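You operate a simulated robot arm through the tools that you are given. There is no shell and no other tool. Be economical: measure what you need, move in short steps, check, and stop when the job is done.

Carry out the task below with a simulated two-armed robot. There is one attempt and no reset: what you move stays moved.

## Task
Set the air conditioner as the card says and shut the slats over the white table.
Fine: hold the standing remote with one hand while you press its keys: on, mode, temperature, fan speed.

It is judged by the outcome, as a careful person would: the job done as asked, and still so three seconds after it is handed in. It fails if anything else is knocked over, pushed out of place, dropped, spilled or broken.

## Robot
Two 7-joint arms with two-finger parallel grippers on one trunk, on a base that drives. Base frame: it is fixed to the floor where the robot stands at the start and does not move with it; the origin is under the middle of the robot, x ahead of it, y to its left, z up. Readings come in cm, rad, newtons and seconds.
The left shoulder is at the start at [7, 17.7, 109.5], the right one opposite. With the tool pointing down near the work surface each hand reaches from about 30 to 74 cm from the robot's upright axis, wherever it stands, measured 20 degrees to its own side. Places, roughly: cord pull at the sliding window [90, -570, 140]; cord pull behind the rig [100, -20, 170]; fan key [60, -20, 90]; minus key [60, -20, 90]; mode key [60, -20, 100]; power key [60, -20, 100]; wand at the sliding window [90, -460, 120]; white blind wand [90, -70, 120]. Payload 3.43 kg a hand.
Tool frame (each hand has its own): the origin (TCP) lies between the finger pads and is the grasp point; the fingertips stand 3 cm ahead of it; z points along the fingers, y is the line along which they close. The gripper opens to 9.4 cm. The fingers are 2.8 cm wide and 1 cm thick; the gripper's body (5 by 9.6 cm) begins 5.5 cm behind the TCP.
Orientation is told as [roll, pitch, yaw] about the base's x, y, z axes, in that order, counted from this pose: with the fingers straight down and closing along the base's y, the tool's x points along the base's -x, its y along +y and its z along -z.

## Interface
- The arms move only by the tool send_rows. It takes "left_steps", "right_steps" or both (then of equal length, played together; a hand with none holds still); each is a list that holds one entry, the list of rows, each a list of 7 numbers: the shift along the tool's x, y, z in cm, then the turn, a rotation vector about the tool's x, y, z in rad, then the gripper command, from -1 (fully open) to 1 (shut), values between in proportion. In form: [[[x, y, z, ax, ay, az, grip], ...]]. A call has 1 to 8 rows; each row shifts and turns the commanded pose from where the row before left it, along the tool's axes as they then stand. Rows are played at 5 a second. More than 5 cm and 0.15 rad between two rows, or a gripper value outside its range, and nothing of the call is played. Where a pose cannot be reached the arm comes as near as it can. A force on the tool above 40 N (or 10 N above the force at the start of the call, whichever is more), or a blocked arm, ends the call early, and 0.2 s more pass. Each finger travels about 15.3 cm/s and halts on what it meets, pressing with about 25 N; the grip force reading is that of the motor and also rises with nothing between the fingers. The clock runs only during rows and for 0.2 s after the last one: add rows that do not move to give the fingers time. The reply holds the time, the measured pose of the TCP, the force on the tool along the base axes, the opening and the grip force, in the units named above and with some noise, with the torque about the TCP (base axes, N m) and any sound that the robot's microphone picked up.
- Cameras (640 x 400 px; columns grow to the right, rows downward): "scene" is now at [13.07, -4.47, 140.4]; the picture's right is [-0.41, -0.91, -0.00], its down [-0.58, 0.26, -0.77] and it looks along [0.70, -0.32, -0.64] (base axes); focal length 277 px, centre (320, 200). "left" rides on the left gripper at [7.6, -1.4, -10.2] in its tool frame; the picture's right is [0.18, 0.98, 0.00], its down [-0.75, 0.14, -0.64] and it looks along [-0.63, 0.12, 0.77] (tool axes); focal length 243 px, centre (320, 200). "right" rides on the right gripper at [7.6, 1.4, -10.3] in its tool frame; the picture's right is [-0.18, 0.98, 0.00], its down [-0.75, -0.14, -0.64] and it looks along [-0.63, -0.12, 0.77] (tool axes); focal length 243 px, centre (320, 200). There is no depth. A picture from a camera that has moved, and an enlarged one, comes with that camera's place and axes in the base frame and with its lens. The place of the scene camera against the robot may be out by one fixed shift of up to 1.2 cm in any direction.
- snapshot(camera): a new picture of that camera. The clock stands still meanwhile.
- lift_body(by): slides the trunk up (or, below 0, down) by that many cm; the arms and the scene camera ride with it, the base frame stays. It gives what a move gives, with no picture.
- base_move(legs): drives the robot by 1 to 6 legs, each [ahead, turn to the left] in cm and rad, along the robot's own axes; the way and the turn of a leg run together, so that a leg with both is an arc; at most 150 cm and 3.142 rad a leg. The arms and the cameras ride along, it lands a little off, and it stops where it bumps. It gives what a move gives.
- aim_head(pan, tilt): turns the head with the scene camera to pan (to the left, within 1.501 rad either way) and tilt (down, from -0.506 to 1.204), counted from straight ahead of the robot. It gives what a move gives.
- inspect(camera, box): a new picture of the part [left, top, right, bottom] of that camera's present view, enlarged. The clock stands still meanwhile.
- sign_off(): hands the job in; it is judged then, once.

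Go step by step. Nothing tells you exact positions but the pictures and the camera data: compare them with the known pose of the tool, close in by small moves and look again before you grip or let go. The budget is 120 turns and 92 pictures, counting those below and the enlarged ones. Unless the task says otherwise, let go and move clear before handing in, and close with one line.

The tools are called as name(argument=value, ...) on one line, values as JSON. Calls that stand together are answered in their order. send_rows: Moves the arms, as the interface text tells. Its arguments: {"type":"object","properties":{"left_steps":{"type":"array"},"right_steps":{"type":"array"}},"required":[]} The other tools are called the same way: lift_body (by) slides the trunk up or down; base_move (legs) drives the base; aim_head (pan, tilt) turns the head that bears the scene camera; snapshot (camera) takes a picture; inspect (camera, box) takes an enlarged picture of a part of a camera's view; sign_off () hands the job in.

At the start:

```text
time: 0.0
left_eef_pos: [47.24, 0.09, 110.38]
left_tcp_rot: [0.0, 0.0, 0.0]
left_wrist_force: [0.0, -0.2, 0.4]
left_ft_torque: [-0.02, -0.01, -0.01]
left_gripper_width: 9.4
left_gripper_force: 0.1
right_eef_pos: [36.47, -33.53, 113.14]
right_tcp_rot: [0.0, -0.001, 0.0]
right_wrist_force: [-0.1, 1.6, 0.6]
right_ft_torque: [-0.01, 0.01, 0.01]
right_gripper_width: 9.41
right_gripper_force: 0.0
trunk travel left (down, up): [-67.5, 16.5]
robot x, y, heading: [-0.37, 0.29, -0.002]
head pan, tilt: [-0.426, 0.688]
```

scene: 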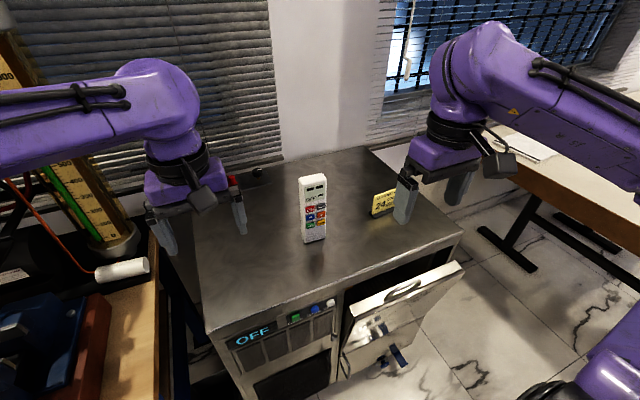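
right: 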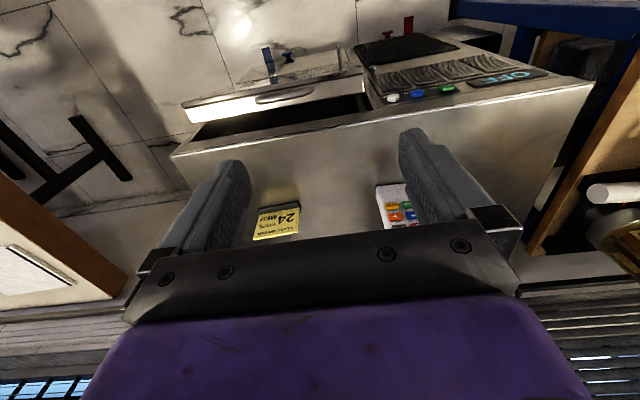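
left: 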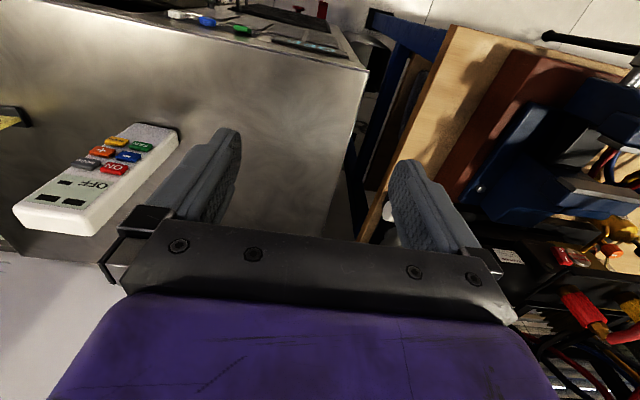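

I see the remote standing on the steel cabinet with a yellow card to its right. I'll enlarge both to read them.

inspect(camera="scene", box=[280, 165, 420, 255])

inspect(camera="right", box=[230, 170, 430, 260])

inspect(camera="left", box=[0, 90, 240, 240])

```text
4.44 times, centred on (350, 210) of scene
camera zoom: at [13.07, -4.47, 140.4], right [-0.41, -0.91, 0.0], down [-0.58, 0.26, -0.77], along [0.7, -0.32, -0.64], focal length 1231 px, centre (187, 156)
```

zoom: 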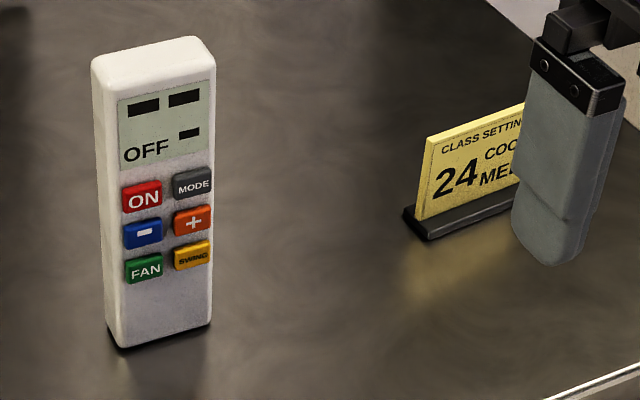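

```text
3.20 times, centred on (330, 215) of right
camera zoom: at [28.97, -32.02, 123.39], right [0.18, 0.98, 0.0], down [0.75, -0.14, 0.64], along [0.63, -0.12, -0.77], focal length 776 px, centre (288, 152)
```

zoom: 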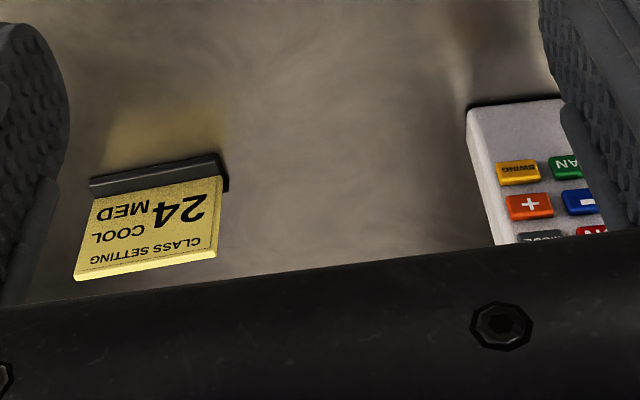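

```text
2.67 times, centred on (120, 165) of left
camera zoom: at [39.74, -1.39, 120.78], right [-0.18, 0.98, 0.0], down [0.75, 0.14, 0.64], along [0.63, 0.12, -0.77], focal length 647 px, centre (853, 293)
```

zoom: 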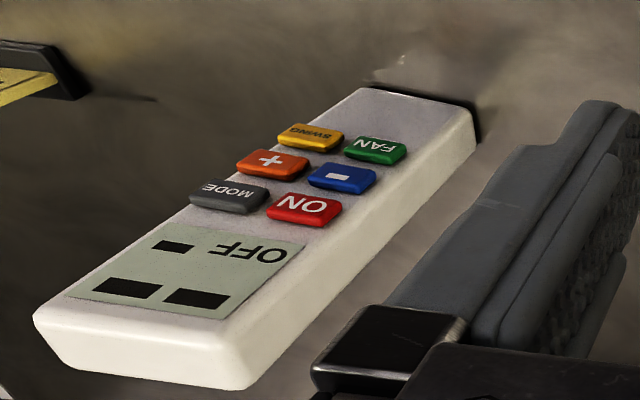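

The card reads COOL, 24, MED, and the remote is centred near [62, -25], with a height of 82 to 102 and its keys facing -x. The right hand will hold it from above and the left will press, so I'll bring the right hand over it and turn the left to point ahead.

send_rows(right_steps=[[[-4.2, 1.43, 0, 0, 0, 0, -1], [-4.2, 1.43, 0, 0, 0, 0, -1], [-4.2, 1.43, 0, 0, 0, 0, -1], [-4.2, 1.43, 0, 0, 0, 0, -1], [-4.2, 1.43, 0, 0, 0, 0, -1], [-4.2, 1.43, 0, 0, 0, 0, -1], [0, 0, 0, 0, 0, 0, -1]]], left_steps=[[[0, 0, 0, -0.0864, -0.0864, 0.0864, 1], [0, 0, 0, -0.0864, -0.0864, 0.0864, 1], [0, 0, 0, -0.0864, -0.0864, 0.0864, 1], [0, 0, 0, -0.0864, -0.0864, 0.0864, 1], [0, 0, 0, -0.0864, -0.0864, 0.0864, 1], [0, 0, 0, -0.0864, -0.0864, 0.0864, 1], [0, 0, 0, -0.0864, -0.0864, 0.0864, 1]]])

```text
time: 1.6
left_eef_pos: [47.16, -0.06, 110.63]
left_tcp_rot: [0.79, -0.343, -0.789]
left_wrist_force: [-0.7, 0.0, 0.0]
left_ft_torque: [0.01, -0.01, 0.01]
left_gripper_width: 0.01
left_gripper_force: 25.1
right_eef_pos: [61.34, -24.7, 113.21]
right_tcp_rot: [0.001, -0.004, 0.001]
right_wrist_force: [-0.2, -1.4, 0.3]
right_ft_torque: [0.0, -0.02, 0.0]
right_gripper_width: 9.4
right_gripper_force: 0.0
trunk travel left (down, up): [-67.5, 16.5]
robot x, y, heading: [-0.03, -0.29, -0.003]
head pan, tilt: [-0.426, 0.688]
```

The right hand is above the remote and the left is half turned. I'll finish the turn and look.

send_rows(left_steps=[[[0, 0, 0, -0.0864, -0.0864, 0.0864, 1], [0, 0, 0, -0.0864, -0.0864, 0.0864, 1], [0, 0, 0, -0.0864, -0.0864, 0.0864, 1], [0, 0, 0, -0.0864, -0.0864, 0.0864, 1], [0, 0, 0, -0.0864, -0.0864, 0.0864, 1], [0, 0, 0, -0.0864, -0.0864, 0.0864, 1], [0, 0, 0, -0.0864, -0.0864, 0.0864, 1], [0, 0, 0, 0, 0, 0, 1]]])

snapshot(camera="right")

snapshot(camera="scene")

```text
time: 3.4
left_eef_pos: [47.39, -0.05, 110.35]
left_tcp_rot: [1.572, 0.002, -1.57]
left_wrist_force: [0.6, -0.1, -0.4]
left_ft_torque: [-0.02, -0.01, 0.01]
left_gripper_width: 0.03
left_gripper_force: 25.2
right_eef_pos: [61.45, -24.7, 113.15]
right_tcp_rot: [0.0, -0.003, 0.0]
right_wrist_force: [0.0, 0.0, 0.4]
right_ft_torque: [0.0, -0.01, 0.02]
right_gripper_width: 9.4
right_gripper_force: 0.0
trunk travel left (down, up): [-67.5, 16.5]
robot x, y, heading: [0.04, -0.16, -0.002]
head pan, tilt: [-0.426, 0.688]
```

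```text
85 pictures are left
camera right: at [53.95, -23.28, 123.43], right [0.18, 0.98, 0.0], down [0.75, -0.14, 0.64], along [0.63, -0.12, -0.77], focal length 243 px, centre (320, 200)
```

right: 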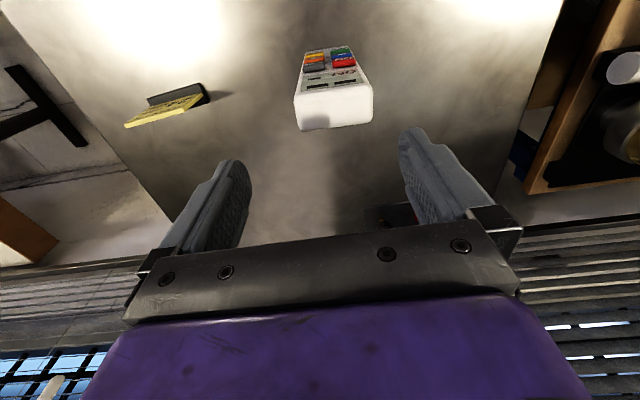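

```text
84 pictures are left
camera scene: at [13.07, -4.47, 140.4], right [-0.41, -0.91, 0.0], down [-0.58, 0.26, -0.77], along [0.7, -0.32, -0.64], focal length 277 px, centre (320, 200)
```

scene: 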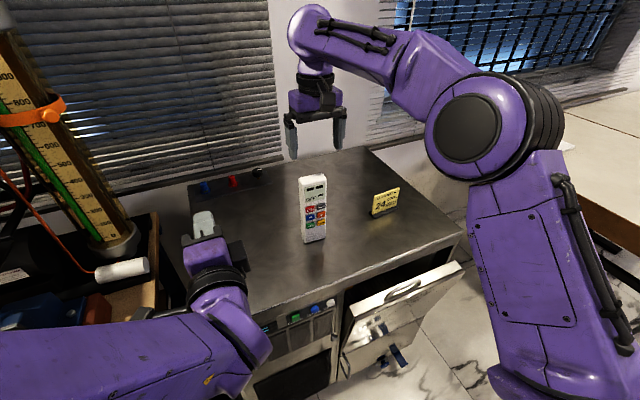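

Re-triangulating with only the wrist cameras puts the remote at about [60.8, -23.3], top near 104, and the scene camera is shifted by about 1.5 cm. I'll correct the right hand, lower it partway, and look again.

send_rows(right_steps=[[[0.3, 0.7, 0, 0, 0, 0, -1], [0.3, 0.7, 1.5, 0, 0, 0, -1], [0, 0, 2.5, 0, 0, 0, -1], [0, 0, 0.5, 0, 0, 0, -1], [0, 0, 0, 0, 0, 0, -1]]])

inspect(camera="right", box=[200, 20, 480, 220])

inspect(camera="scene", box=[230, 70, 410, 260])

```text
time: 4.6
left_eef_pos: [47.34, 0.04, 110.45]
left_tcp_rot: [1.57, 0.0, -1.571]
left_wrist_force: [-0.2, -0.2, -0.2]
left_ft_torque: [0.03, 0.0, 0.0]
left_gripper_width: 0.02
left_gripper_force: 25.5
right_eef_pos: [61.18, -23.57, 108.66]
right_tcp_rot: [0.0, -0.001, -0.001]
right_wrist_force: [-0.8, 0.7, 0.0]
right_ft_torque: [-0.01, 0.02, 0.02]
right_gripper_width: 9.41
right_gripper_force: 0.0
trunk travel left (down, up): [-67.5, 16.5]
robot x, y, heading: [-0.22, -0.28, 0.002]
head pan, tilt: [-0.426, 0.688]
```

```text
2.00 times, centred on (340, 120) of right
camera zoom: at [53.6, -22.01, 118.91], right [0.18, 0.98, 0.0], down [0.75, -0.14, 0.64], along [0.63, -0.12, -0.77], focal length 485 px, centre (280, 360)
```

zoom: 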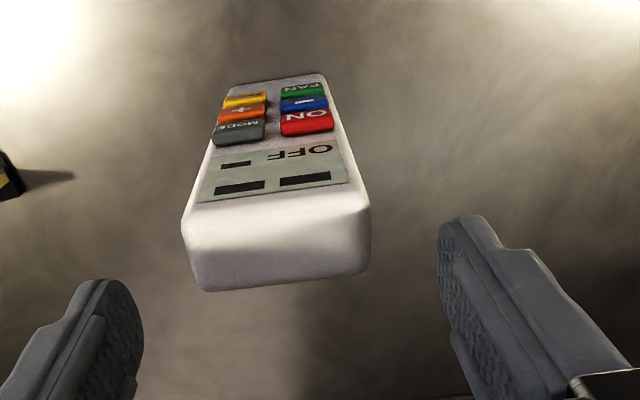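

```text
2.11 times, centred on (320, 165) of scene
camera zoom: at [13.07, -4.45, 140.4], right [-0.41, -0.91, 0.0], down [-0.58, 0.26, -0.77], along [0.7, -0.32, -0.64], focal length 583 px, centre (320, 274)
```

zoom: 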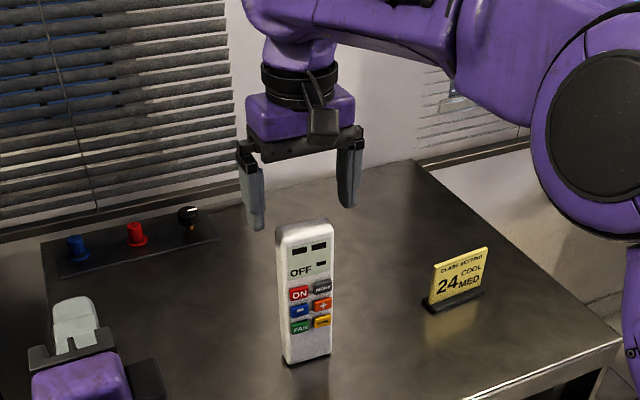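

The remote's top is centred near [61.1, -23.5], right under the hand, with about -0.08 rad yaw. I'll match the yaw, go down so the fingers straddle the top, and check.

send_rows(right_steps=[[[0, 0, 1.5, 0, 0, 0.08, -1], [0, 0, 2, 0, 0, 0, -1], [0, 0, 2, 0, 0, 0, -1], [0, 0, 1.2, 0, 0, 0, -1], [0, 0, 0, 0, 0, 0, -1]]])

inspect(camera="right", box=[150, 20, 530, 260])

inspect(camera="scene", box=[250, 110, 390, 250])

```text
time: 5.8
left_eef_pos: [47.15, 0.08, 110.54]
left_tcp_rot: [1.572, 0.0, -1.569]
left_wrist_force: [0.2, -0.2, 0.9]
left_ft_torque: [0.06, 0.0, 0.01]
left_gripper_width: 0.0
left_gripper_force: 25.0
right_eef_pos: [61.07, -23.65, 102.07]
right_tcp_rot: [0.0, -0.001, -0.079]
right_wrist_force: [-0.2, 0.3, -0.6]
right_ft_torque: [0.01, 0.0, 0.01]
right_gripper_width: 9.41
right_gripper_force: 0.2
trunk travel left (down, up): [-67.5, 16.5]
robot x, y, heading: [-0.37, -0.38, 0.001]
head pan, tilt: [-0.426, 0.688]
```

```text
1.67 times, centred on (340, 140) of right
camera zoom: at [53.69, -21.51, 112.25], right [0.26, 0.97, 0.0], down [0.74, -0.2, 0.64], along [0.62, -0.17, -0.77], focal length 404 px, centre (287, 300)
```

zoom: 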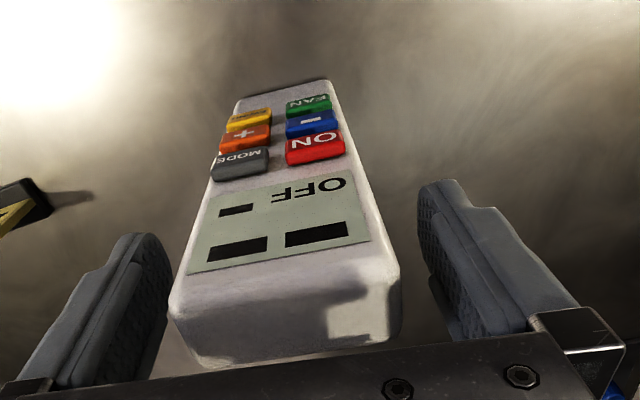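

```text
2.86 times, centred on (320, 180) of scene
camera zoom: at [13.06, -4.45, 140.4], right [-0.41, -0.91, 0.0], down [-0.58, 0.26, -0.77], along [0.7, -0.32, -0.64], focal length 791 px, centre (320, 257)
```

zoom: 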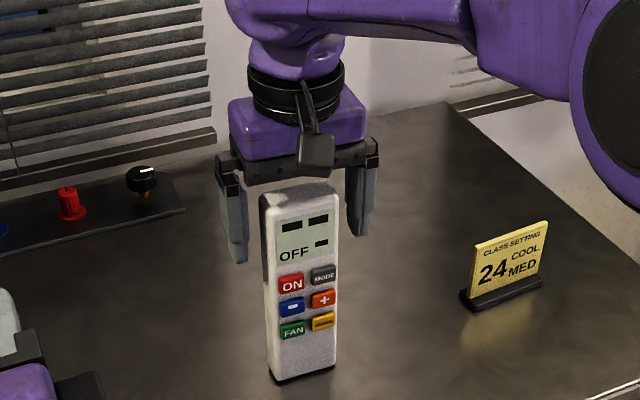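

The remote stands squarely between the fingers, so I'll close gently in stages.

send_rows(right_steps=[[[0, 0, 0, 0, 0, 0, -0.6], [0, 0, 0, 0, 0, 0, -0.35], [0, 0, 0, 0, 0, 0, -0.25], [0, 0, 0, 0, 0, 0, -0.15], [0, 0, 0, 0, 0, 0, 0.0], [0, 0, 0, 0, 0, 0, 1], [0, 0, 0, 0, 0, 0, 1]]])

inspect(camera="scene", box=[250, 110, 390, 250])

```text
time: 7.4
left_eef_pos: [47.42, 0.05, 110.49]
left_tcp_rot: [1.57, 0.0, -1.572]
left_wrist_force: [0.5, 0.3, 0.3]
left_ft_torque: [-0.04, -0.02, -0.01]
left_gripper_width: 0.01
left_gripper_force: 25.1
right_eef_pos: [61.09, -23.57, 101.9]
right_tcp_rot: [-0.002, -0.001, -0.079]
right_wrist_force: [-0.7, -0.7, -0.1]
right_ft_torque: [0.03, -0.01, 0.0]
right_gripper_width: 6.63
right_gripper_force: 25.5
trunk travel left (down, up): [-67.5, 16.5]
robot x, y, heading: [0.06, 0.17, -0.002]
head pan, tilt: [-0.426, 0.688]
```

```text
2.86 times, centred on (320, 180) of scene
camera zoom: at [13.09, -4.46, 140.39], right [-0.41, -0.91, 0.0], down [-0.58, 0.26, -0.77], along [0.7, -0.32, -0.64], focal length 791 px, centre (320, 257)
```

zoom: 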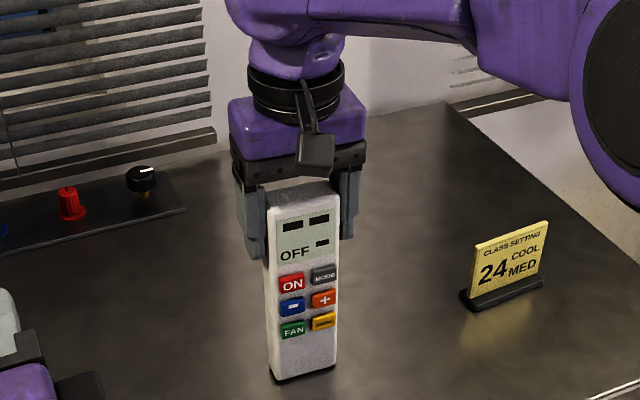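

The remote is firmly held, 6.6 cm wide. Now I'll bring the closed left fingers in front of the ON key and stop about 4 cm short.

send_rows(left_steps=[[[-3.62, -2.32, 0.5, 0, 0, 0, 1], [-3.62, -2.32, 0.5, 0, 0, 0, 1], [-3.62, -2.32, 0.5, 0, 0, 0, 1], [-3.62, -2.32, 0.5, 0, 0, 0, 1], [-3.62, -2.32, 0.5, 0, 0, 0, 1], [-3.62, -2.32, 0.5, 0, 0, 0, 1], [0, 0, 1, 0, 0, 0, 1], [0, 0, 0, 0, 0, 0, 1]]])

snapshot(camera="left")

snapshot(camera="scene")

```text
time: 9.2
left_eef_pos: [51.35, -21.65, 96.41]
left_tcp_rot: [1.575, 0.002, -1.569]
left_wrist_force: [-0.7, -0.6, -0.2]
left_ft_torque: [-0.01, -0.02, 0.0]
left_gripper_width: 0.0
left_gripper_force: 24.9
right_eef_pos: [61.13, -23.6, 102.06]
right_tcp_rot: [-0.002, 0.0, -0.08]
right_wrist_force: [0.1, 0.2, 0.7]
right_ft_torque: [-0.07, 0.01, -0.02]
right_gripper_width: 6.61
right_gripper_force: 24.7
trunk travel left (down, up): [-67.5, 16.5]
robot x, y, heading: [-0.12, 0.14, -0.003]
head pan, tilt: [-0.426, 0.688]
```

```text
78 pictures are left
camera left: at [41.12, -14.09, 95.06], right [0.0, 0.18, 0.98], down [-0.64, -0.75, 0.14], along [0.77, -0.63, 0.12], focal length 243 px, centre (320, 200)
```

left: 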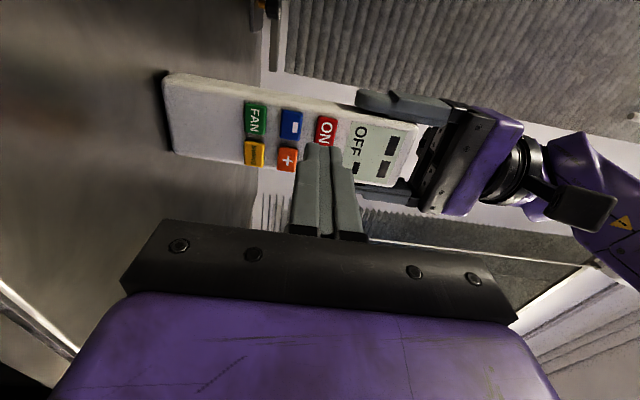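

```text
77 pictures are left
camera scene: at [13.09, -4.46, 140.39], right [-0.41, -0.91, 0.0], down [-0.58, 0.26, -0.77], along [0.7, -0.32, -0.64], focal length 277 px, centre (320, 200)
```

scene: 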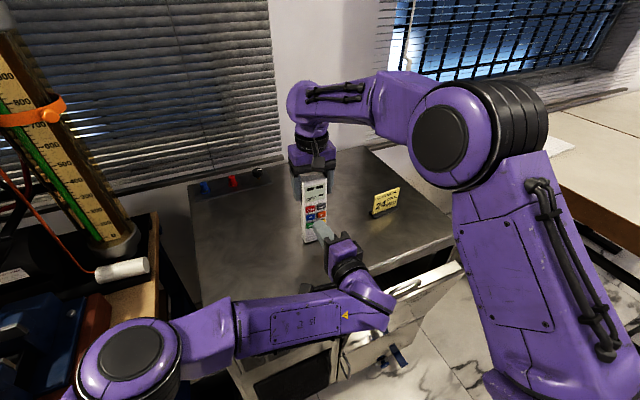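

The left camera gives ON at about [59, -22, 97.0], minus at z 94.3 and FAN at 91.6. I'll line up with ON, offset slightly outward, and approach to just short of the key.

send_rows(left_steps=[[[0.15, 0.6, 0, 0, 0, 0, 1], [0, 0, 1.5, 0, 0, 0, 1], [0, 0, 1.5, 0, 0, 0, 1], [0, 0, 0.5, 0, 0, 0, 1], [0, 0, 0, 0, 0, 0, 1]]])

inspect(camera="left", box=[150, 60, 470, 260])

```text
time: 10.4
left_eef_pos: [54.82, -21.57, 97.13]
left_tcp_rot: [1.569, 0.001, -1.571]
left_wrist_force: [0.1, -1.2, -0.3]
left_ft_torque: [-0.02, 0.01, 0.01]
left_gripper_width: 0.0
left_gripper_force: 24.7
right_eef_pos: [61.21, -23.52, 102.06]
right_tcp_rot: [0.001, -0.001, -0.078]
right_wrist_force: [1.0, 0.8, -0.5]
right_ft_torque: [0.01, -0.05, 0.01]
right_gripper_width: 6.61
right_gripper_force: 24.9
trunk travel left (down, up): [-67.5, 16.5]
robot x, y, heading: [0.11, -0.04, 0.001]
head pan, tilt: [-0.426, 0.688]
```

```text
2.00 times, centred on (310, 160) of left
camera zoom: at [44.59, -13.9, 95.76], right [0.0, 0.18, 0.98], down [-0.64, -0.75, 0.14], along [0.77, -0.63, 0.12], focal length 485 px, centre (340, 280)
```

zoom: 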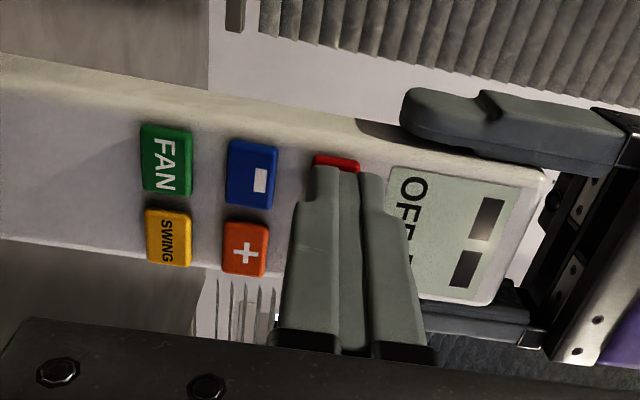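

The fingertips line up with ON, about 1 cm short. I'll shift 0.4 cm outward to stay off MODE, then press in small steps.

send_rows(left_steps=[[[0.35, 0, 0.3, 0, 0, 0, 1], [0, 0, 0.3, 0, 0, 0, 1], [0, 0, 0.25, 0, 0, 0, 1], [0, 0, 0.2, 0, 0, 0, 1], [0, 0, 0, 0, 0, 0, 1]]])

inspect(camera="left", box=[150, 60, 470, 260])

```text
time: 11.6
left_eef_pos: [55.99, -21.19, 97.09]
left_tcp_rot: [1.571, -0.001, -1.571]
left_wrist_force: [-0.7, -0.6, 1.2]
left_ft_torque: [0.01, 0.02, 0.01]
left_gripper_width: 0.0
left_gripper_force: 25.0
right_eef_pos: [61.14, -23.62, 101.98]
right_tcp_rot: [0.001, -0.002, -0.079]
right_wrist_force: [0.8, 0.2, -0.9]
right_ft_torque: [0.0, -0.04, -0.02]
right_gripper_width: 6.58
right_gripper_force: 25.0
trunk travel left (down, up): [-67.5, 16.5]
robot x, y, heading: [-0.07, -0.08, -0.003]
head pan, tilt: [-0.426, 0.688]
```

```text
2.00 times, centred on (310, 160) of left
camera zoom: at [45.67, -13.6, 95.81], right [0.0, 0.18, 0.98], down [-0.64, -0.75, 0.14], along [0.77, -0.63, 0.12], focal length 485 px, centre (340, 280)
```

zoom: 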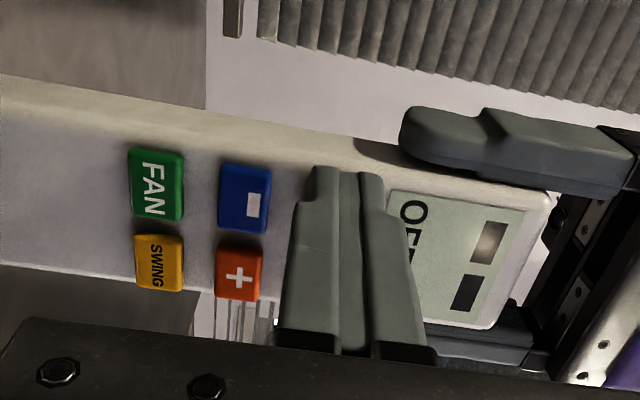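

Still no contact force (tip at x ≈ 59.0). I'll keep pressing in small steps.

send_rows(left_steps=[[[0, 0, 0.2, 0, 0, 0, 1], [0, 0, 0.2, 0, 0, 0, 1], [0, 0, 0, 0, 0, 0, 1]]])

```text
time: 12.4
left_eef_pos: [56.39, -21.31, 97.16]
left_tcp_rot: [1.57, 0.001, -1.571]
left_wrist_force: [-9.1, 2.2, 1.2]
left_ft_torque: [-0.08, -0.06, -0.05]
left_gripper_width: 0.0
left_gripper_force: 25.2
right_eef_pos: [61.24, -23.66, 102.01]
right_tcp_rot: [0.002, -0.003, -0.08]
right_wrist_force: [7.7, -1.5, -2.5]
right_ft_torque: [-0.09, -0.45, -0.09]
right_gripper_width: 6.63
right_gripper_force: 25.1
trunk travel left (down, up): [-67.5, 16.5]
robot x, y, heading: [0.38, 0.17, -0.003]
head pan, tilt: [-0.426, 0.688]
heard: click
```

A click with 9 N. I'll back off 2 cm and look at the display.

send_rows(left_steps=[[[0, 0, -1, 0, 0, 0, 1], [0, 0, -1, 0, 0, 0, 1], [0, 0, 0, 0, 0, 0, 1]]])

inspect(camera="left", box=[150, 60, 470, 260])

inspect(camera="scene", box=[250, 150, 390, 250])

```text
time: 13.2
left_eef_pos: [54.54, -21.16, 97.12]
left_tcp_rot: [1.573, -0.001, -1.571]
left_wrist_force: [-0.1, 0.6, 0.6]
left_ft_torque: [0.0, 0.02, 0.0]
left_gripper_width: 0.0
left_gripper_force: 24.9
right_eef_pos: [61.06, -23.55, 101.98]
right_tcp_rot: [0.0, 0.001, -0.078]
right_wrist_force: [0.2, -0.6, 0.5]
right_ft_torque: [-0.04, 0.06, 0.0]
right_gripper_width: 6.61
right_gripper_force: 24.7
trunk travel left (down, up): [-67.5, 16.5]
robot x, y, heading: [0.22, 0.05, -0.001]
head pan, tilt: [-0.426, 0.688]
```

```text
2.00 times, centred on (310, 160) of left
camera zoom: at [44.09, -13.56, 95.8], right [0.0, 0.18, 0.98], down [-0.64, -0.75, 0.14], along [0.77, -0.63, 0.12], focal length 485 px, centre (340, 280)
```

zoom: 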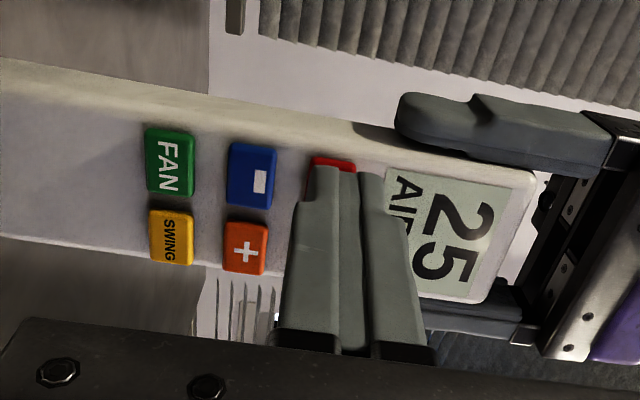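

```text
4.00 times, centred on (320, 200) of scene
camera zoom: at [13.1, -4.46, 140.39], right [-0.41, -0.91, 0.0], down [-0.58, 0.26, -0.77], along [0.7, -0.32, -0.64], focal length 1108 px, centre (320, 200)
```

zoom: 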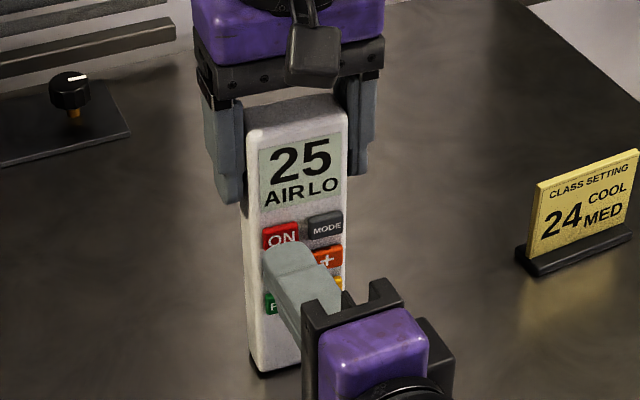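

The remote now shows 25 AIR LO. Next is MODE, so I'll shift 4.2 cm to the right and press in small steps.

send_rows(left_steps=[[[-2.1, 0, 0, 0, 0, 0, 1], [-2.1, 0, 0, 0, 0, 0, 1], [0, 0, 0.6, 0, 0, 0, 1], [0, 0, 0.4, 0, 0, 0, 1], [0, 0, 0.2, 0, 0, 0, 1], [0, 0, 0.2, 0, 0, 0, 1], [0, 0, 0, 0, 0, 0, 1]]])

inspect(camera="left", box=[150, 60, 470, 260])

```text
time: 14.8
left_eef_pos: [55.6, -22.51, 97.08]
left_tcp_rot: [1.571, -0.002, -1.573]
left_wrist_force: [-0.1, -0.2, 0.4]
left_ft_torque: [0.0, -0.01, 0.01]
left_gripper_width: 0.0
left_gripper_force: 25.3
left hand out of reach, approached as far as the arm can: row 1, 2
right_eef_pos: [61.17, -23.48, 101.98]
right_tcp_rot: [0.003, -0.002, -0.078]
right_wrist_force: [0.1, -0.6, 0.2]
right_ft_torque: [-0.04, 0.02, 0.02]
right_gripper_width: 6.61
right_gripper_force: 25.3
trunk travel left (down, up): [-67.5, 16.5]
robot x, y, heading: [-0.25, -0.01, 0.001]
head pan, tilt: [-0.426, 0.688]
```

```text
2.00 times, centred on (310, 160) of left
camera zoom: at [45.33, -14.87, 95.8], right [0.0, 0.18, 0.98], down [-0.64, -0.75, 0.14], along [0.77, -0.63, 0.12], focal length 485 px, centre (340, 280)
```

zoom: 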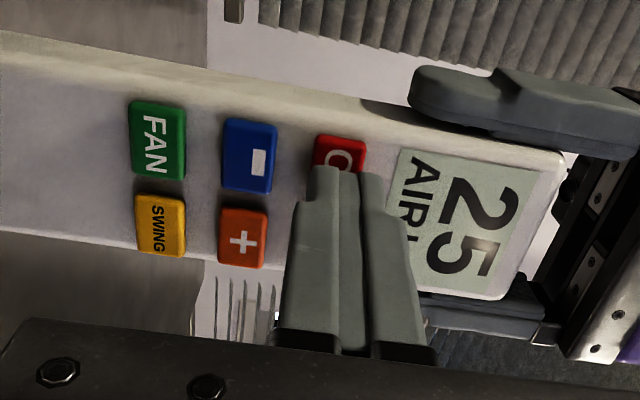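

The left arm ran out of reach sideways at y ≈ -22.5, and nothing was pressed. I'll back off and yaw the hand 0.4 rad to the right so the wrist stays further left.

send_rows(left_steps=[[[0, 0, -2, 0, 0, 0, 1], [0, 0, -1.6, 0, 0, 0, 1], [0, 0, 0, 0, -0.134, 0, 1], [0, 0, 0, 0, -0.133, 0, 1], [0, 0, 0, 0, -0.133, 0, 1], [-0.75, 0, 1, 0, 0, 0, 1], [-0.75, 0, 1, 0, 0, 0, 1], [0, 0, 0, 0, 0, 0, 1]]])

inspect(camera="left", box=[150, 60, 470, 260])

```text
time: 16.6
left_eef_pos: [53.25, -24.9, 97.2]
left_tcp_rot: [1.57, 0.001, -1.97]
left_wrist_force: [-0.4, 0.0, 0.1]
left_ft_torque: [0.0, -0.03, 0.0]
left_gripper_width: 0.0
left_gripper_force: 25.1
right_eef_pos: [61.19, -23.52, 102.02]
right_tcp_rot: [0.0, 0.001, -0.078]
right_wrist_force: [0.2, 0.4, -0.2]
right_ft_torque: [-0.04, 0.01, 0.04]
right_gripper_width: 6.59
right_gripper_force: 25.2
trunk travel left (down, up): [-67.5, 16.5]
robot x, y, heading: [-0.04, -0.21, 0.001]
head pan, tilt: [-0.426, 0.688]
```

```text
2.00 times, centred on (310, 160) of left
camera zoom: at [46.79, -13.86, 95.86], right [0.07, 0.17, 0.98], down [-0.88, -0.44, 0.14], along [0.46, -0.88, 0.12], focal length 485 px, centre (340, 280)
```

zoom: 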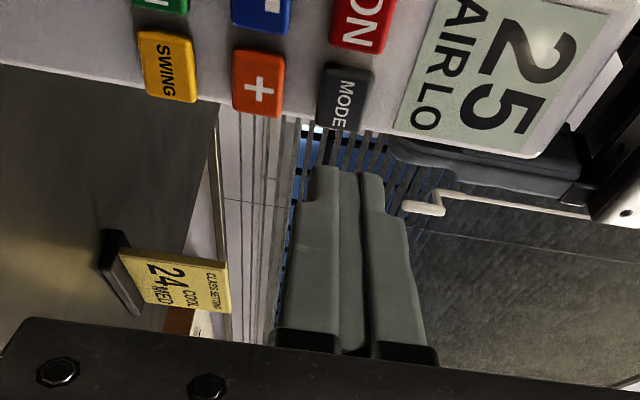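

MODE is at about [58.9, -24.7, 97.0], and the finger's leading edge is straight in front of it. I'll advance along +x in small steps.

send_rows(left_steps=[[[0.113, -0.1, 1.04, 0, 0, 0, 1], [0.311, 0, 0.737, 0, 0, 0, 1], [0.078, 0, 0.184, 0, 0, 0, 1], [0.078, 0, 0.184, 0, 0, 0, 1], [0, 0, 0, 0, 0, 0, 1]]])

inspect(camera="left", box=[150, 60, 470, 260])

```text
time: 17.8
left_eef_pos: [55.5, -25.22, 97.03]
left_tcp_rot: [1.569, 0.0, -1.971]
left_wrist_force: [-0.6, -0.3, 0.2]
left_ft_torque: [0.02, -0.01, -0.02]
left_gripper_width: 0.01
left_gripper_force: 24.6
right_eef_pos: [61.07, -23.57, 102.04]
right_tcp_rot: [0.003, -0.002, -0.079]
right_wrist_force: [1.5, -0.6, 0.5]
right_ft_torque: [0.03, -0.04, 0.01]
right_gripper_width: 6.6
right_gripper_force: 25.1
trunk travel left (down, up): [-67.5, 16.5]
robot x, y, heading: [0.24, 0.15, -0.001]
head pan, tilt: [-0.426, 0.688]
```

```text
2.00 times, centred on (310, 160) of left
camera zoom: at [49.0, -14.25, 95.71], right [0.07, 0.17, 0.98], down [-0.89, -0.44, 0.14], along [0.46, -0.88, 0.12], focal length 485 px, centre (340, 280)
```

zoom: 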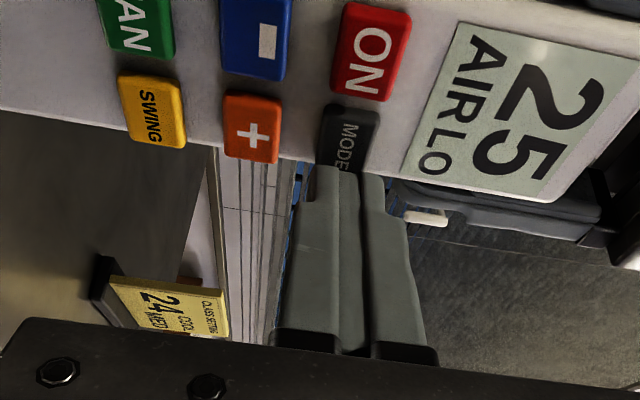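

No contact yet, and the tip lines up with MODE's outer part. I'll shift 0.3 cm inward and keep advancing.

send_rows(left_steps=[[[0.276, 0, -0.117, 0, 0, 0, 1], [0.078, 0, 0.184, 0, 0, 0, 1], [0.078, 0, 0.184, 0, 0, 0, 1], [0, 0, 0, 0, 0, 0, 1]]])

```text
time: 18.8
left_eef_pos: [55.86, -25.0, 97.18]
left_tcp_rot: [1.57, -0.001, -1.969]
left_wrist_force: [-8.3, 3.6, 1.5]
left_ft_torque: [-0.03, -0.06, 0.1]
left_gripper_width: 0.02
left_gripper_force: 24.8
right_eef_pos: [61.15, -23.59, 102.0]
right_tcp_rot: [0.001, -0.003, -0.081]
right_wrist_force: [7.3, -3.3, -2.1]
right_ft_torque: [-0.11, -0.38, 0.16]
right_gripper_width: 6.61
right_gripper_force: 25.0
trunk travel left (down, up): [-67.5, 16.5]
robot x, y, heading: [0.15, -0.25, -0.004]
head pan, tilt: [-0.426, 0.688]
heard: click
```

A click came at 8 N. I'll back off 1.2 cm along -x and read the display.

send_rows(left_steps=[[[-0.233, 0, -0.553, 0, 0, 0, 1], [-0.233, 0, -0.553, 0, 0, 0, 1], [0, 0, 0, 0, 0, 0, 1]]])

inspect(camera="left", box=[150, 60, 470, 260])

```text
time: 19.6
left_eef_pos: [54.51, -24.77, 96.93]
left_tcp_rot: [1.572, 0.0, -1.97]
left_wrist_force: [-0.2, -0.3, 0.8]
left_ft_torque: [0.01, -0.03, 0.02]
left_gripper_width: 0.0
left_gripper_force: 24.5
right_eef_pos: [61.16, -23.55, 101.96]
right_tcp_rot: [0.002, -0.001, -0.078]
right_wrist_force: [-0.1, 0.7, -0.5]
right_ft_torque: [0.01, 0.06, -0.02]
right_gripper_width: 6.6
right_gripper_force: 24.8
trunk travel left (down, up): [-67.5, 16.5]
robot x, y, heading: [-0.27, 0.4, 0.002]
head pan, tilt: [-0.426, 0.688]
```

```text
2.00 times, centred on (310, 160) of left
camera zoom: at [48.2, -13.88, 95.76], right [0.07, 0.17, 0.98], down [-0.88, -0.44, 0.14], along [0.46, -0.88, 0.12], focal length 485 px, centre (340, 280)
```

zoom: 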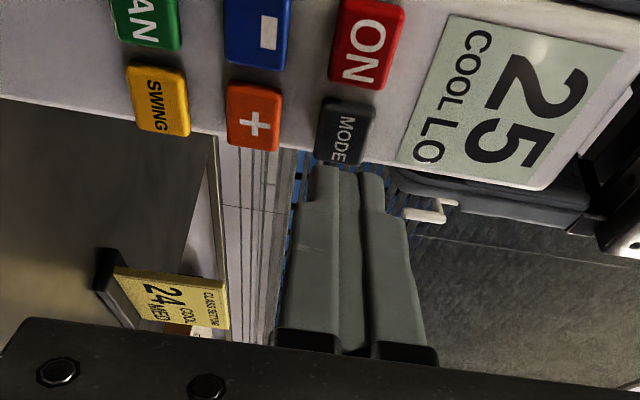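

It shows COOL 25 LO. Next is minus, once, so I'll move to [55.4, -21.6, 94.3] and look.

send_rows(left_steps=[[[1.3, -1.35, -0.8, 0, 0, 0, 1], [1.65, -1.35, -0.45, 0, 0, 0, 1], [0.35, 0, 0.83, 0, 0, 0, 1], [0, 0, 0, 0, 0, 0, 1]]])

inspect(camera="left", box=[150, 60, 470, 260])

```text
time: 20.6
left_eef_pos: [55.57, -21.72, 94.34]
left_tcp_rot: [1.569, 0.001, -1.97]
left_wrist_force: [0.4, 0.0, 0.1]
left_ft_torque: [0.02, 0.04, -0.03]
left_gripper_width: 0.0
left_gripper_force: 24.3
right_eef_pos: [61.09, -23.51, 101.97]
right_tcp_rot: [0.0, -0.002, -0.077]
right_wrist_force: [0.6, -0.8, -0.2]
right_ft_torque: [-0.01, -0.05, -0.04]
right_gripper_width: 6.6
right_gripper_force: 25.8
trunk travel left (down, up): [-67.5, 16.5]
robot x, y, heading: [0.17, 0.03, -0.005]
head pan, tilt: [-0.426, 0.688]
```

```text
2.00 times, centred on (310, 160) of left
camera zoom: at [49.16, -10.69, 93.0], right [0.07, 0.17, 0.98], down [-0.88, -0.44, 0.14], along [0.46, -0.88, 0.12], focal length 485 px, centre (340, 280)
```

zoom: 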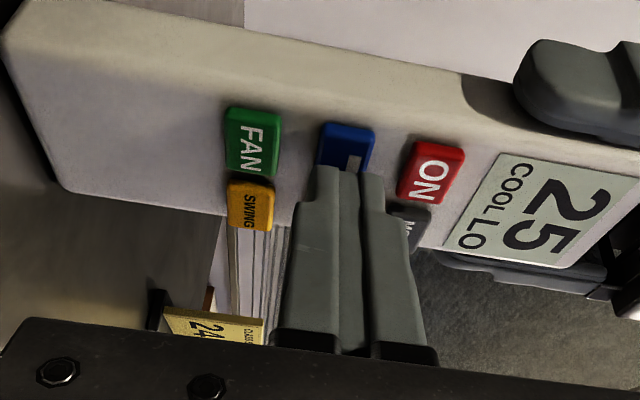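

Well aligned on minus; pressing.

send_rows(left_steps=[[[0.078, 0, 0.184, 0, 0, 0, 1], [0.078, 0, 0.184, 0, 0, 0, 1], [0, 0, 0, 0, 0, 0, 1]]])

```text
time: 21.4
left_eef_pos: [56.04, -21.79, 94.38]
left_tcp_rot: [1.571, 0.001, -1.97]
left_wrist_force: [-3.1, -0.8, 1.0]
left_ft_torque: [0.01, -0.04, -0.05]
left_gripper_width: 0.0
left_gripper_force: 25.4
right_eef_pos: [61.17, -23.52, 102.14]
right_tcp_rot: [0.002, -0.001, -0.078]
right_wrist_force: [3.6, 0.3, -0.4]
right_ft_torque: [0.04, -0.28, -0.07]
right_gripper_width: 6.62
right_gripper_force: 25.1
trunk travel left (down, up): [-67.5, 16.5]
robot x, y, heading: [0.12, -0.12, -0.002]
head pan, tilt: [-0.426, 0.688]
heard: click
```

A click. I'll back off 1.2 cm and check.

send_rows(left_steps=[[[-0.233, 0, -0.553, 0, 0, 0, 1], [-0.233, 0, -0.553, 0, 0, 0, 1], [0, 0, 0, 0, 0, 0, 1]]])

inspect(camera="left", box=[150, 60, 470, 260])

```text
time: 22.2
left_eef_pos: [54.81, -21.63, 94.42]
left_tcp_rot: [1.572, 0.0, -1.971]
left_wrist_force: [0.1, 0.3, 0.3]
left_ft_torque: [0.0, 0.02, 0.0]
left_gripper_width: 0.0
left_gripper_force: 24.8
right_eef_pos: [61.24, -23.64, 101.99]
right_tcp_rot: [0.0, 0.0, -0.079]
right_wrist_force: [-0.3, 0.4, 0.7]
right_ft_torque: [-0.01, 0.07, 0.02]
right_gripper_width: 6.61
right_gripper_force: 24.8
trunk travel left (down, up): [-67.5, 16.5]
robot x, y, heading: [-0.11, -0.37, 0.002]
head pan, tilt: [-0.426, 0.688]
```

```text
2.00 times, centred on (310, 160) of left
camera zoom: at [48.35, -10.66, 93.03], right [0.07, 0.17, 0.98], down [-0.88, -0.44, 0.14], along [0.46, -0.88, 0.12], focal length 485 px, centre (340, 280)
```

zoom: 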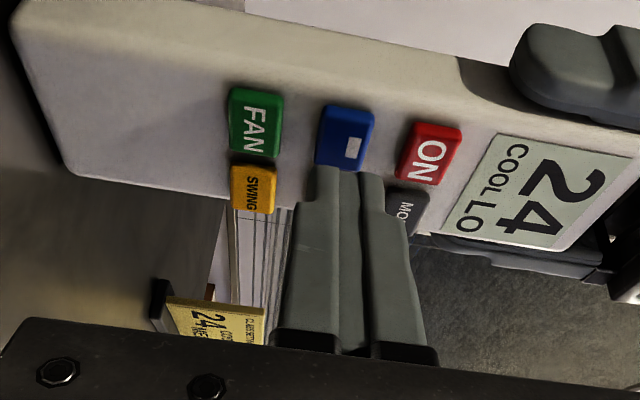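

It shows 24 COOL LO. Next is FAN, 2.7 cm lower.

send_rows(left_steps=[[[0, -1.35, 0, 0, 0, 0, 1], [0, -1.35, 0, 0, 0, 0, 1], [0.311, 0, 0.737, 0, 0, 0, 1], [0, 0, 0, 0, 0, 0, 1]]])

inspect(camera="left", box=[150, 60, 470, 260])

```text
time: 23.2
left_eef_pos: [55.62, -21.87, 91.67]
left_tcp_rot: [1.571, 0.001, -1.972]
left_wrist_force: [-0.8, 0.2, 0.4]
left_ft_torque: [-0.02, -0.02, 0.0]
left_gripper_width: 0.0
left_gripper_force: 24.7
right_eef_pos: [61.14, -23.5, 102.06]
right_tcp_rot: [0.001, -0.001, -0.079]
right_wrist_force: [0.5, 0.3, 0.1]
right_ft_torque: [-0.09, -0.07, 0.01]
right_gripper_width: 6.57
right_gripper_force: 24.2
trunk travel left (down, up): [-67.5, 16.5]
robot x, y, heading: [-0.06, -0.15, 0.001]
head pan, tilt: [-0.426, 0.688]
```

```text
2.00 times, centred on (310, 160) of left
camera zoom: at [49.18, -10.8, 90.29], right [0.07, 0.17, 0.98], down [-0.88, -0.44, 0.14], along [0.46, -0.88, 0.12], focal length 485 px, centre (340, 280)
```

zoom: 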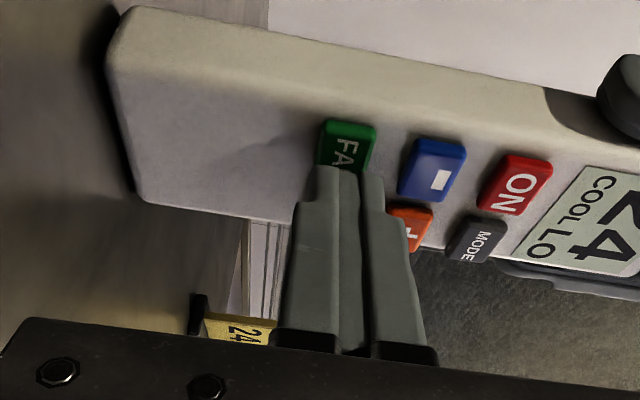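

Aligned on FAN; pressing.

send_rows(left_steps=[[[0.078, 0, 0.184, 0, 0, 0, 1], [0.078, 0, 0.184, 0, 0, 0, 1], [0, 0, 0, 0, 0, 0, 1]]])

```text
time: 24.0
left_eef_pos: [56.04, -21.7, 91.68]
left_tcp_rot: [1.57, -0.001, -1.97]
left_wrist_force: [-2.1, -1.0, -0.1]
left_ft_torque: [-0.01, 0.0, 0.01]
left_gripper_width: 0.0
left_gripper_force: 25.1
right_eef_pos: [61.09, -23.56, 102.04]
right_tcp_rot: [0.003, -0.002, -0.079]
right_wrist_force: [2.0, 0.4, 0.5]
right_ft_torque: [0.07, -0.22, -0.05]
right_gripper_width: 6.61
right_gripper_force: 24.9
trunk travel left (down, up): [-67.5, 16.5]
robot x, y, heading: [0.4, 0.02, 0.003]
head pan, tilt: [-0.426, 0.688]
heard: click
```

A click. I'll back well off and check.

send_rows(left_steps=[[[-0.233, 0, -0.553, 0, 0, 0, 1], [-0.233, 0, -0.553, 0, 0, 0, 1], [-0.6, 0, -1.4, 0, 0, 0, 1], [0, 0, 0, 0, 0, 0, 1]]])

inspect(camera="left", box=[150, 60, 470, 260])

```text
time: 25.0
left_eef_pos: [53.3, -21.71, 91.6]
left_tcp_rot: [1.571, -0.001, -1.97]
left_wrist_force: [0.0, 0.5, 0.9]
left_ft_torque: [-0.02, 0.01, 0.04]
left_gripper_width: 0.0
left_gripper_force: 24.8
right_eef_pos: [61.09, -23.61, 102.01]
right_tcp_rot: [-0.001, -0.002, -0.08]
right_wrist_force: [-0.7, 0.0, -0.4]
right_ft_torque: [-0.05, 0.07, -0.03]
right_gripper_width: 6.57
right_gripper_force: 25.2
trunk travel left (down, up): [-67.5, 16.5]
robot x, y, heading: [0.24, -0.22, 0.002]
head pan, tilt: [-0.426, 0.688]
```

```text
2.00 times, centred on (310, 160) of left
camera zoom: at [46.84, -10.74, 90.28], right [0.07, 0.17, 0.98], down [-0.88, -0.44, 0.14], along [0.46, -0.88, 0.12], focal length 485 px, centre (340, 280)
```

zoom: 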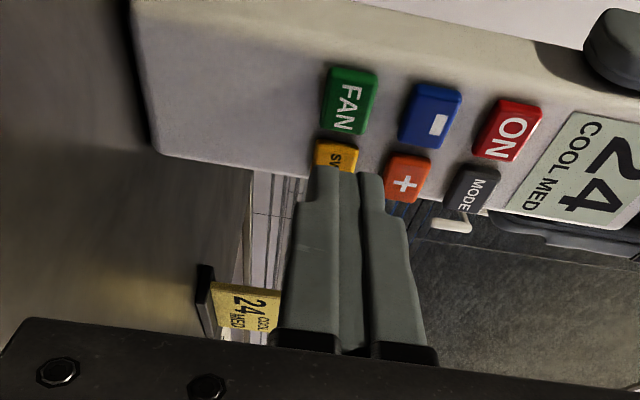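

The remote reads 24 COOL MED, matching the card. I'll pull the left hand back and let the right fingers open gently.

send_rows(left_steps=[[[-1.2, 0, -2.8, 0, 0, 0, 1], [-1.2, 0, -2.8, 0, 0, 0, 1], [0, 2, 0, 0, 0, 0, 1], [0, 0, 0, 0, 0, 0, 1]]], right_steps=[[[0, 0, 0, 0, 0, 0, -0.3], [0, 0, 0, 0, 0, 0, -0.45], [0, 0, 0, 0, 0, 0, -0.7], [0, 0, 0, 0, 0, 0, -1]]])

snapshot(camera="scene")

```text
time: 26.0
left_eef_pos: [47.05, -21.93, 93.59]
left_tcp_rot: [1.573, 0.001, -1.972]
left_wrist_force: [-0.3, 0.2, 1.0]
left_ft_torque: [-0.02, 0.0, 0.0]
left_gripper_width: 0.0
left_gripper_force: 25.0
right_eef_pos: [61.15, -23.55, 101.93]
right_tcp_rot: [0.0, -0.002, -0.078]
right_wrist_force: [-0.4, -1.2, -0.4]
right_ft_torque: [-0.02, 0.03, 0.01]
right_gripper_width: 9.4
right_gripper_force: 0.0
trunk travel left (down, up): [-67.5, 16.5]
robot x, y, heading: [-0.18, -0.01, 0.003]
head pan, tilt: [-0.426, 0.688]
```

```text
64 pictures are left
camera scene: at [13.1, -4.46, 140.39], right [-0.41, -0.91, 0.0], down [-0.58, 0.26, -0.77], along [0.7, -0.32, -0.64], focal length 277 px, centre (320, 200)
```

scene: 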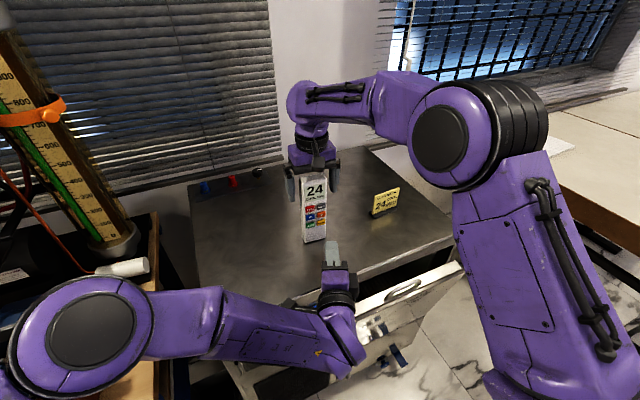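

The remote stands free. I'll raise the right hand straight up and the left hand up and back, then look at the blinds.

send_rows(left_steps=[[[1, 3, -1, 0, 0, 0, 1], [2, 3, -1, 0, 0, 0, 1], [3, 3, -1, 0, 0, 0, 1], [3, 3, -1, 0, 0, 0, 1], [3, 3, 0, 0, 0, 0, 1], [3, 0, 0, 0, 0, 0, 1], [0, 0, 0, 0, 0, 0, 1]]], right_steps=[[[0, 0, -2, 0, 0, 0, -1], [0, 0, -3, 0, 0, 0, -1], [0, 0, -3, 0, 0, 0, -1], [0, 0, -3, 0, 0, 0, -1], [0, 0, -3, 0, 0, 0, -1], [3, 0, -1, 0, 0, 0, -1], [3, 0, 0, 0, 0, 0, -1]]])

aim_head(pan=-0.75, tilt=0.2)

snapshot(camera="scene")

```text
time: 27.6
left_eef_pos: [49.01, -6.55, 108.79]
left_tcp_rot: [1.572, 0.001, -1.97]
left_wrist_force: [0.5, 0.5, 0.0]
left_ft_torque: [-0.01, 0.03, 0.01]
left_gripper_width: 0.02
left_gripper_force: 25.3
right_eef_pos: [54.91, -23.16, 117.09]
right_tcp_rot: [0.001, -0.003, -0.079]
right_wrist_force: [0.2, 0.6, 0.3]
right_ft_torque: [0.03, -0.04, -0.04]
right_gripper_width: 9.41
right_gripper_force: 0.1
trunk travel left (down, up): [-67.5, 16.5]
robot x, y, heading: [0.26, -0.04, 0.001]
head pan, tilt: [-0.426, 0.688]
```

```text
time: 28.5
left_eef_pos: [49.36, -6.53, 108.65]
left_tcp_rot: [1.572, 0.0, -1.971]
left_wrist_force: [0.7, 0.8, -0.2]
left_ft_torque: [0.0, -0.03, 0.03]
left_gripper_width: 0.0
left_gripper_force: 25.5
right_eef_pos: [55.12, -23.16, 116.89]
right_tcp_rot: [0.001, -0.003, -0.077]
right_wrist_force: [0.7, -0.2, 0.2]
right_ft_torque: [0.01, 0.02, -0.01]
right_gripper_width: 9.4
right_gripper_force: 0.1
trunk travel left (down, up): [-67.5, 16.5]
robot x, y, heading: [-0.04, 0.18, 0.005]
head pan, tilt: [-0.75, 0.201]
```

```text
63 pictures are left
camera scene: at [12.11, -7.25, 144.83], right [-0.68, -0.73, 0.0], down [-0.15, 0.14, -0.98], along [0.72, -0.67, -0.2], focal length 277 px, centre (320, 200)
```

scene: 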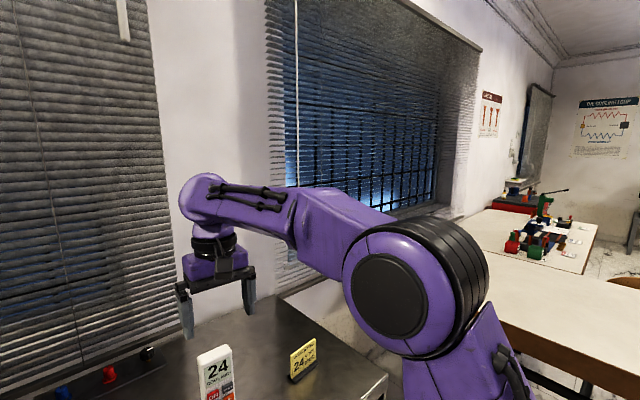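

I see the window blind with its wand, above the pale table to the right. I'll look further right to be sure which table is the white one.

aim_head(pan=-1.25, tilt=0.25)

snapshot(camera="scene")

inspect(camera="scene", box=[100, 50, 360, 210])

```text
time: 29.4
left_eef_pos: [49.37, -6.56, 108.66]
left_tcp_rot: [1.571, 0.0, -1.97]
left_wrist_force: [-0.7, -0.3, -0.3]
left_ft_torque: [-0.02, 0.01, 0.02]
left_gripper_width: 0.0
left_gripper_force: 25.2
right_eef_pos: [55.1, -23.03, 116.99]
right_tcp_rot: [0.0, -0.002, -0.078]
right_wrist_force: [0.5, -0.1, 0.7]
right_ft_torque: [0.0, 0.03, -0.01]
right_gripper_width: 9.38
right_gripper_force: 0.1
trunk travel left (down, up): [-67.5, 16.5]
robot x, y, heading: [-0.16, 0.33, -0.001]
head pan, tilt: [-1.25, 0.25]
```

```text
62 pictures are left
camera scene: at [8.27, -9.78, 144.38], right [-0.95, -0.32, 0.0], down [-0.08, 0.23, -0.97], along [0.31, -0.92, -0.25], focal length 277 px, centre (320, 200)
```

scene: 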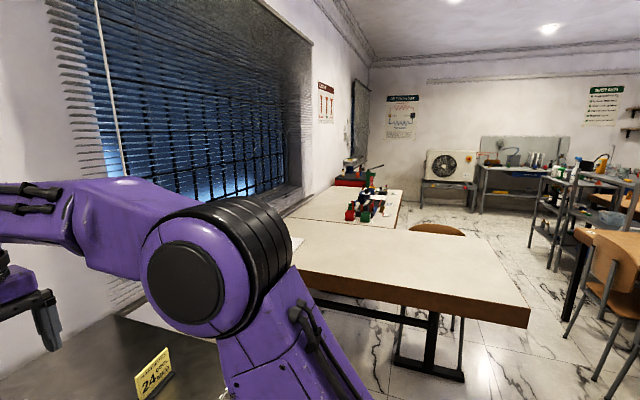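

```text
2.46 times, centred on (230, 130) of scene
camera zoom: at [8.27, -9.78, 144.38], right [-0.95, -0.32, 0.0], down [-0.08, 0.23, -0.97], along [0.31, -0.92, -0.25], focal length 682 px, centre (542, 372)
```

zoom: 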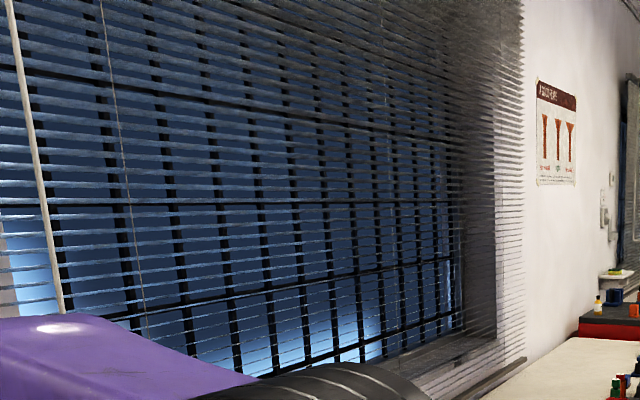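

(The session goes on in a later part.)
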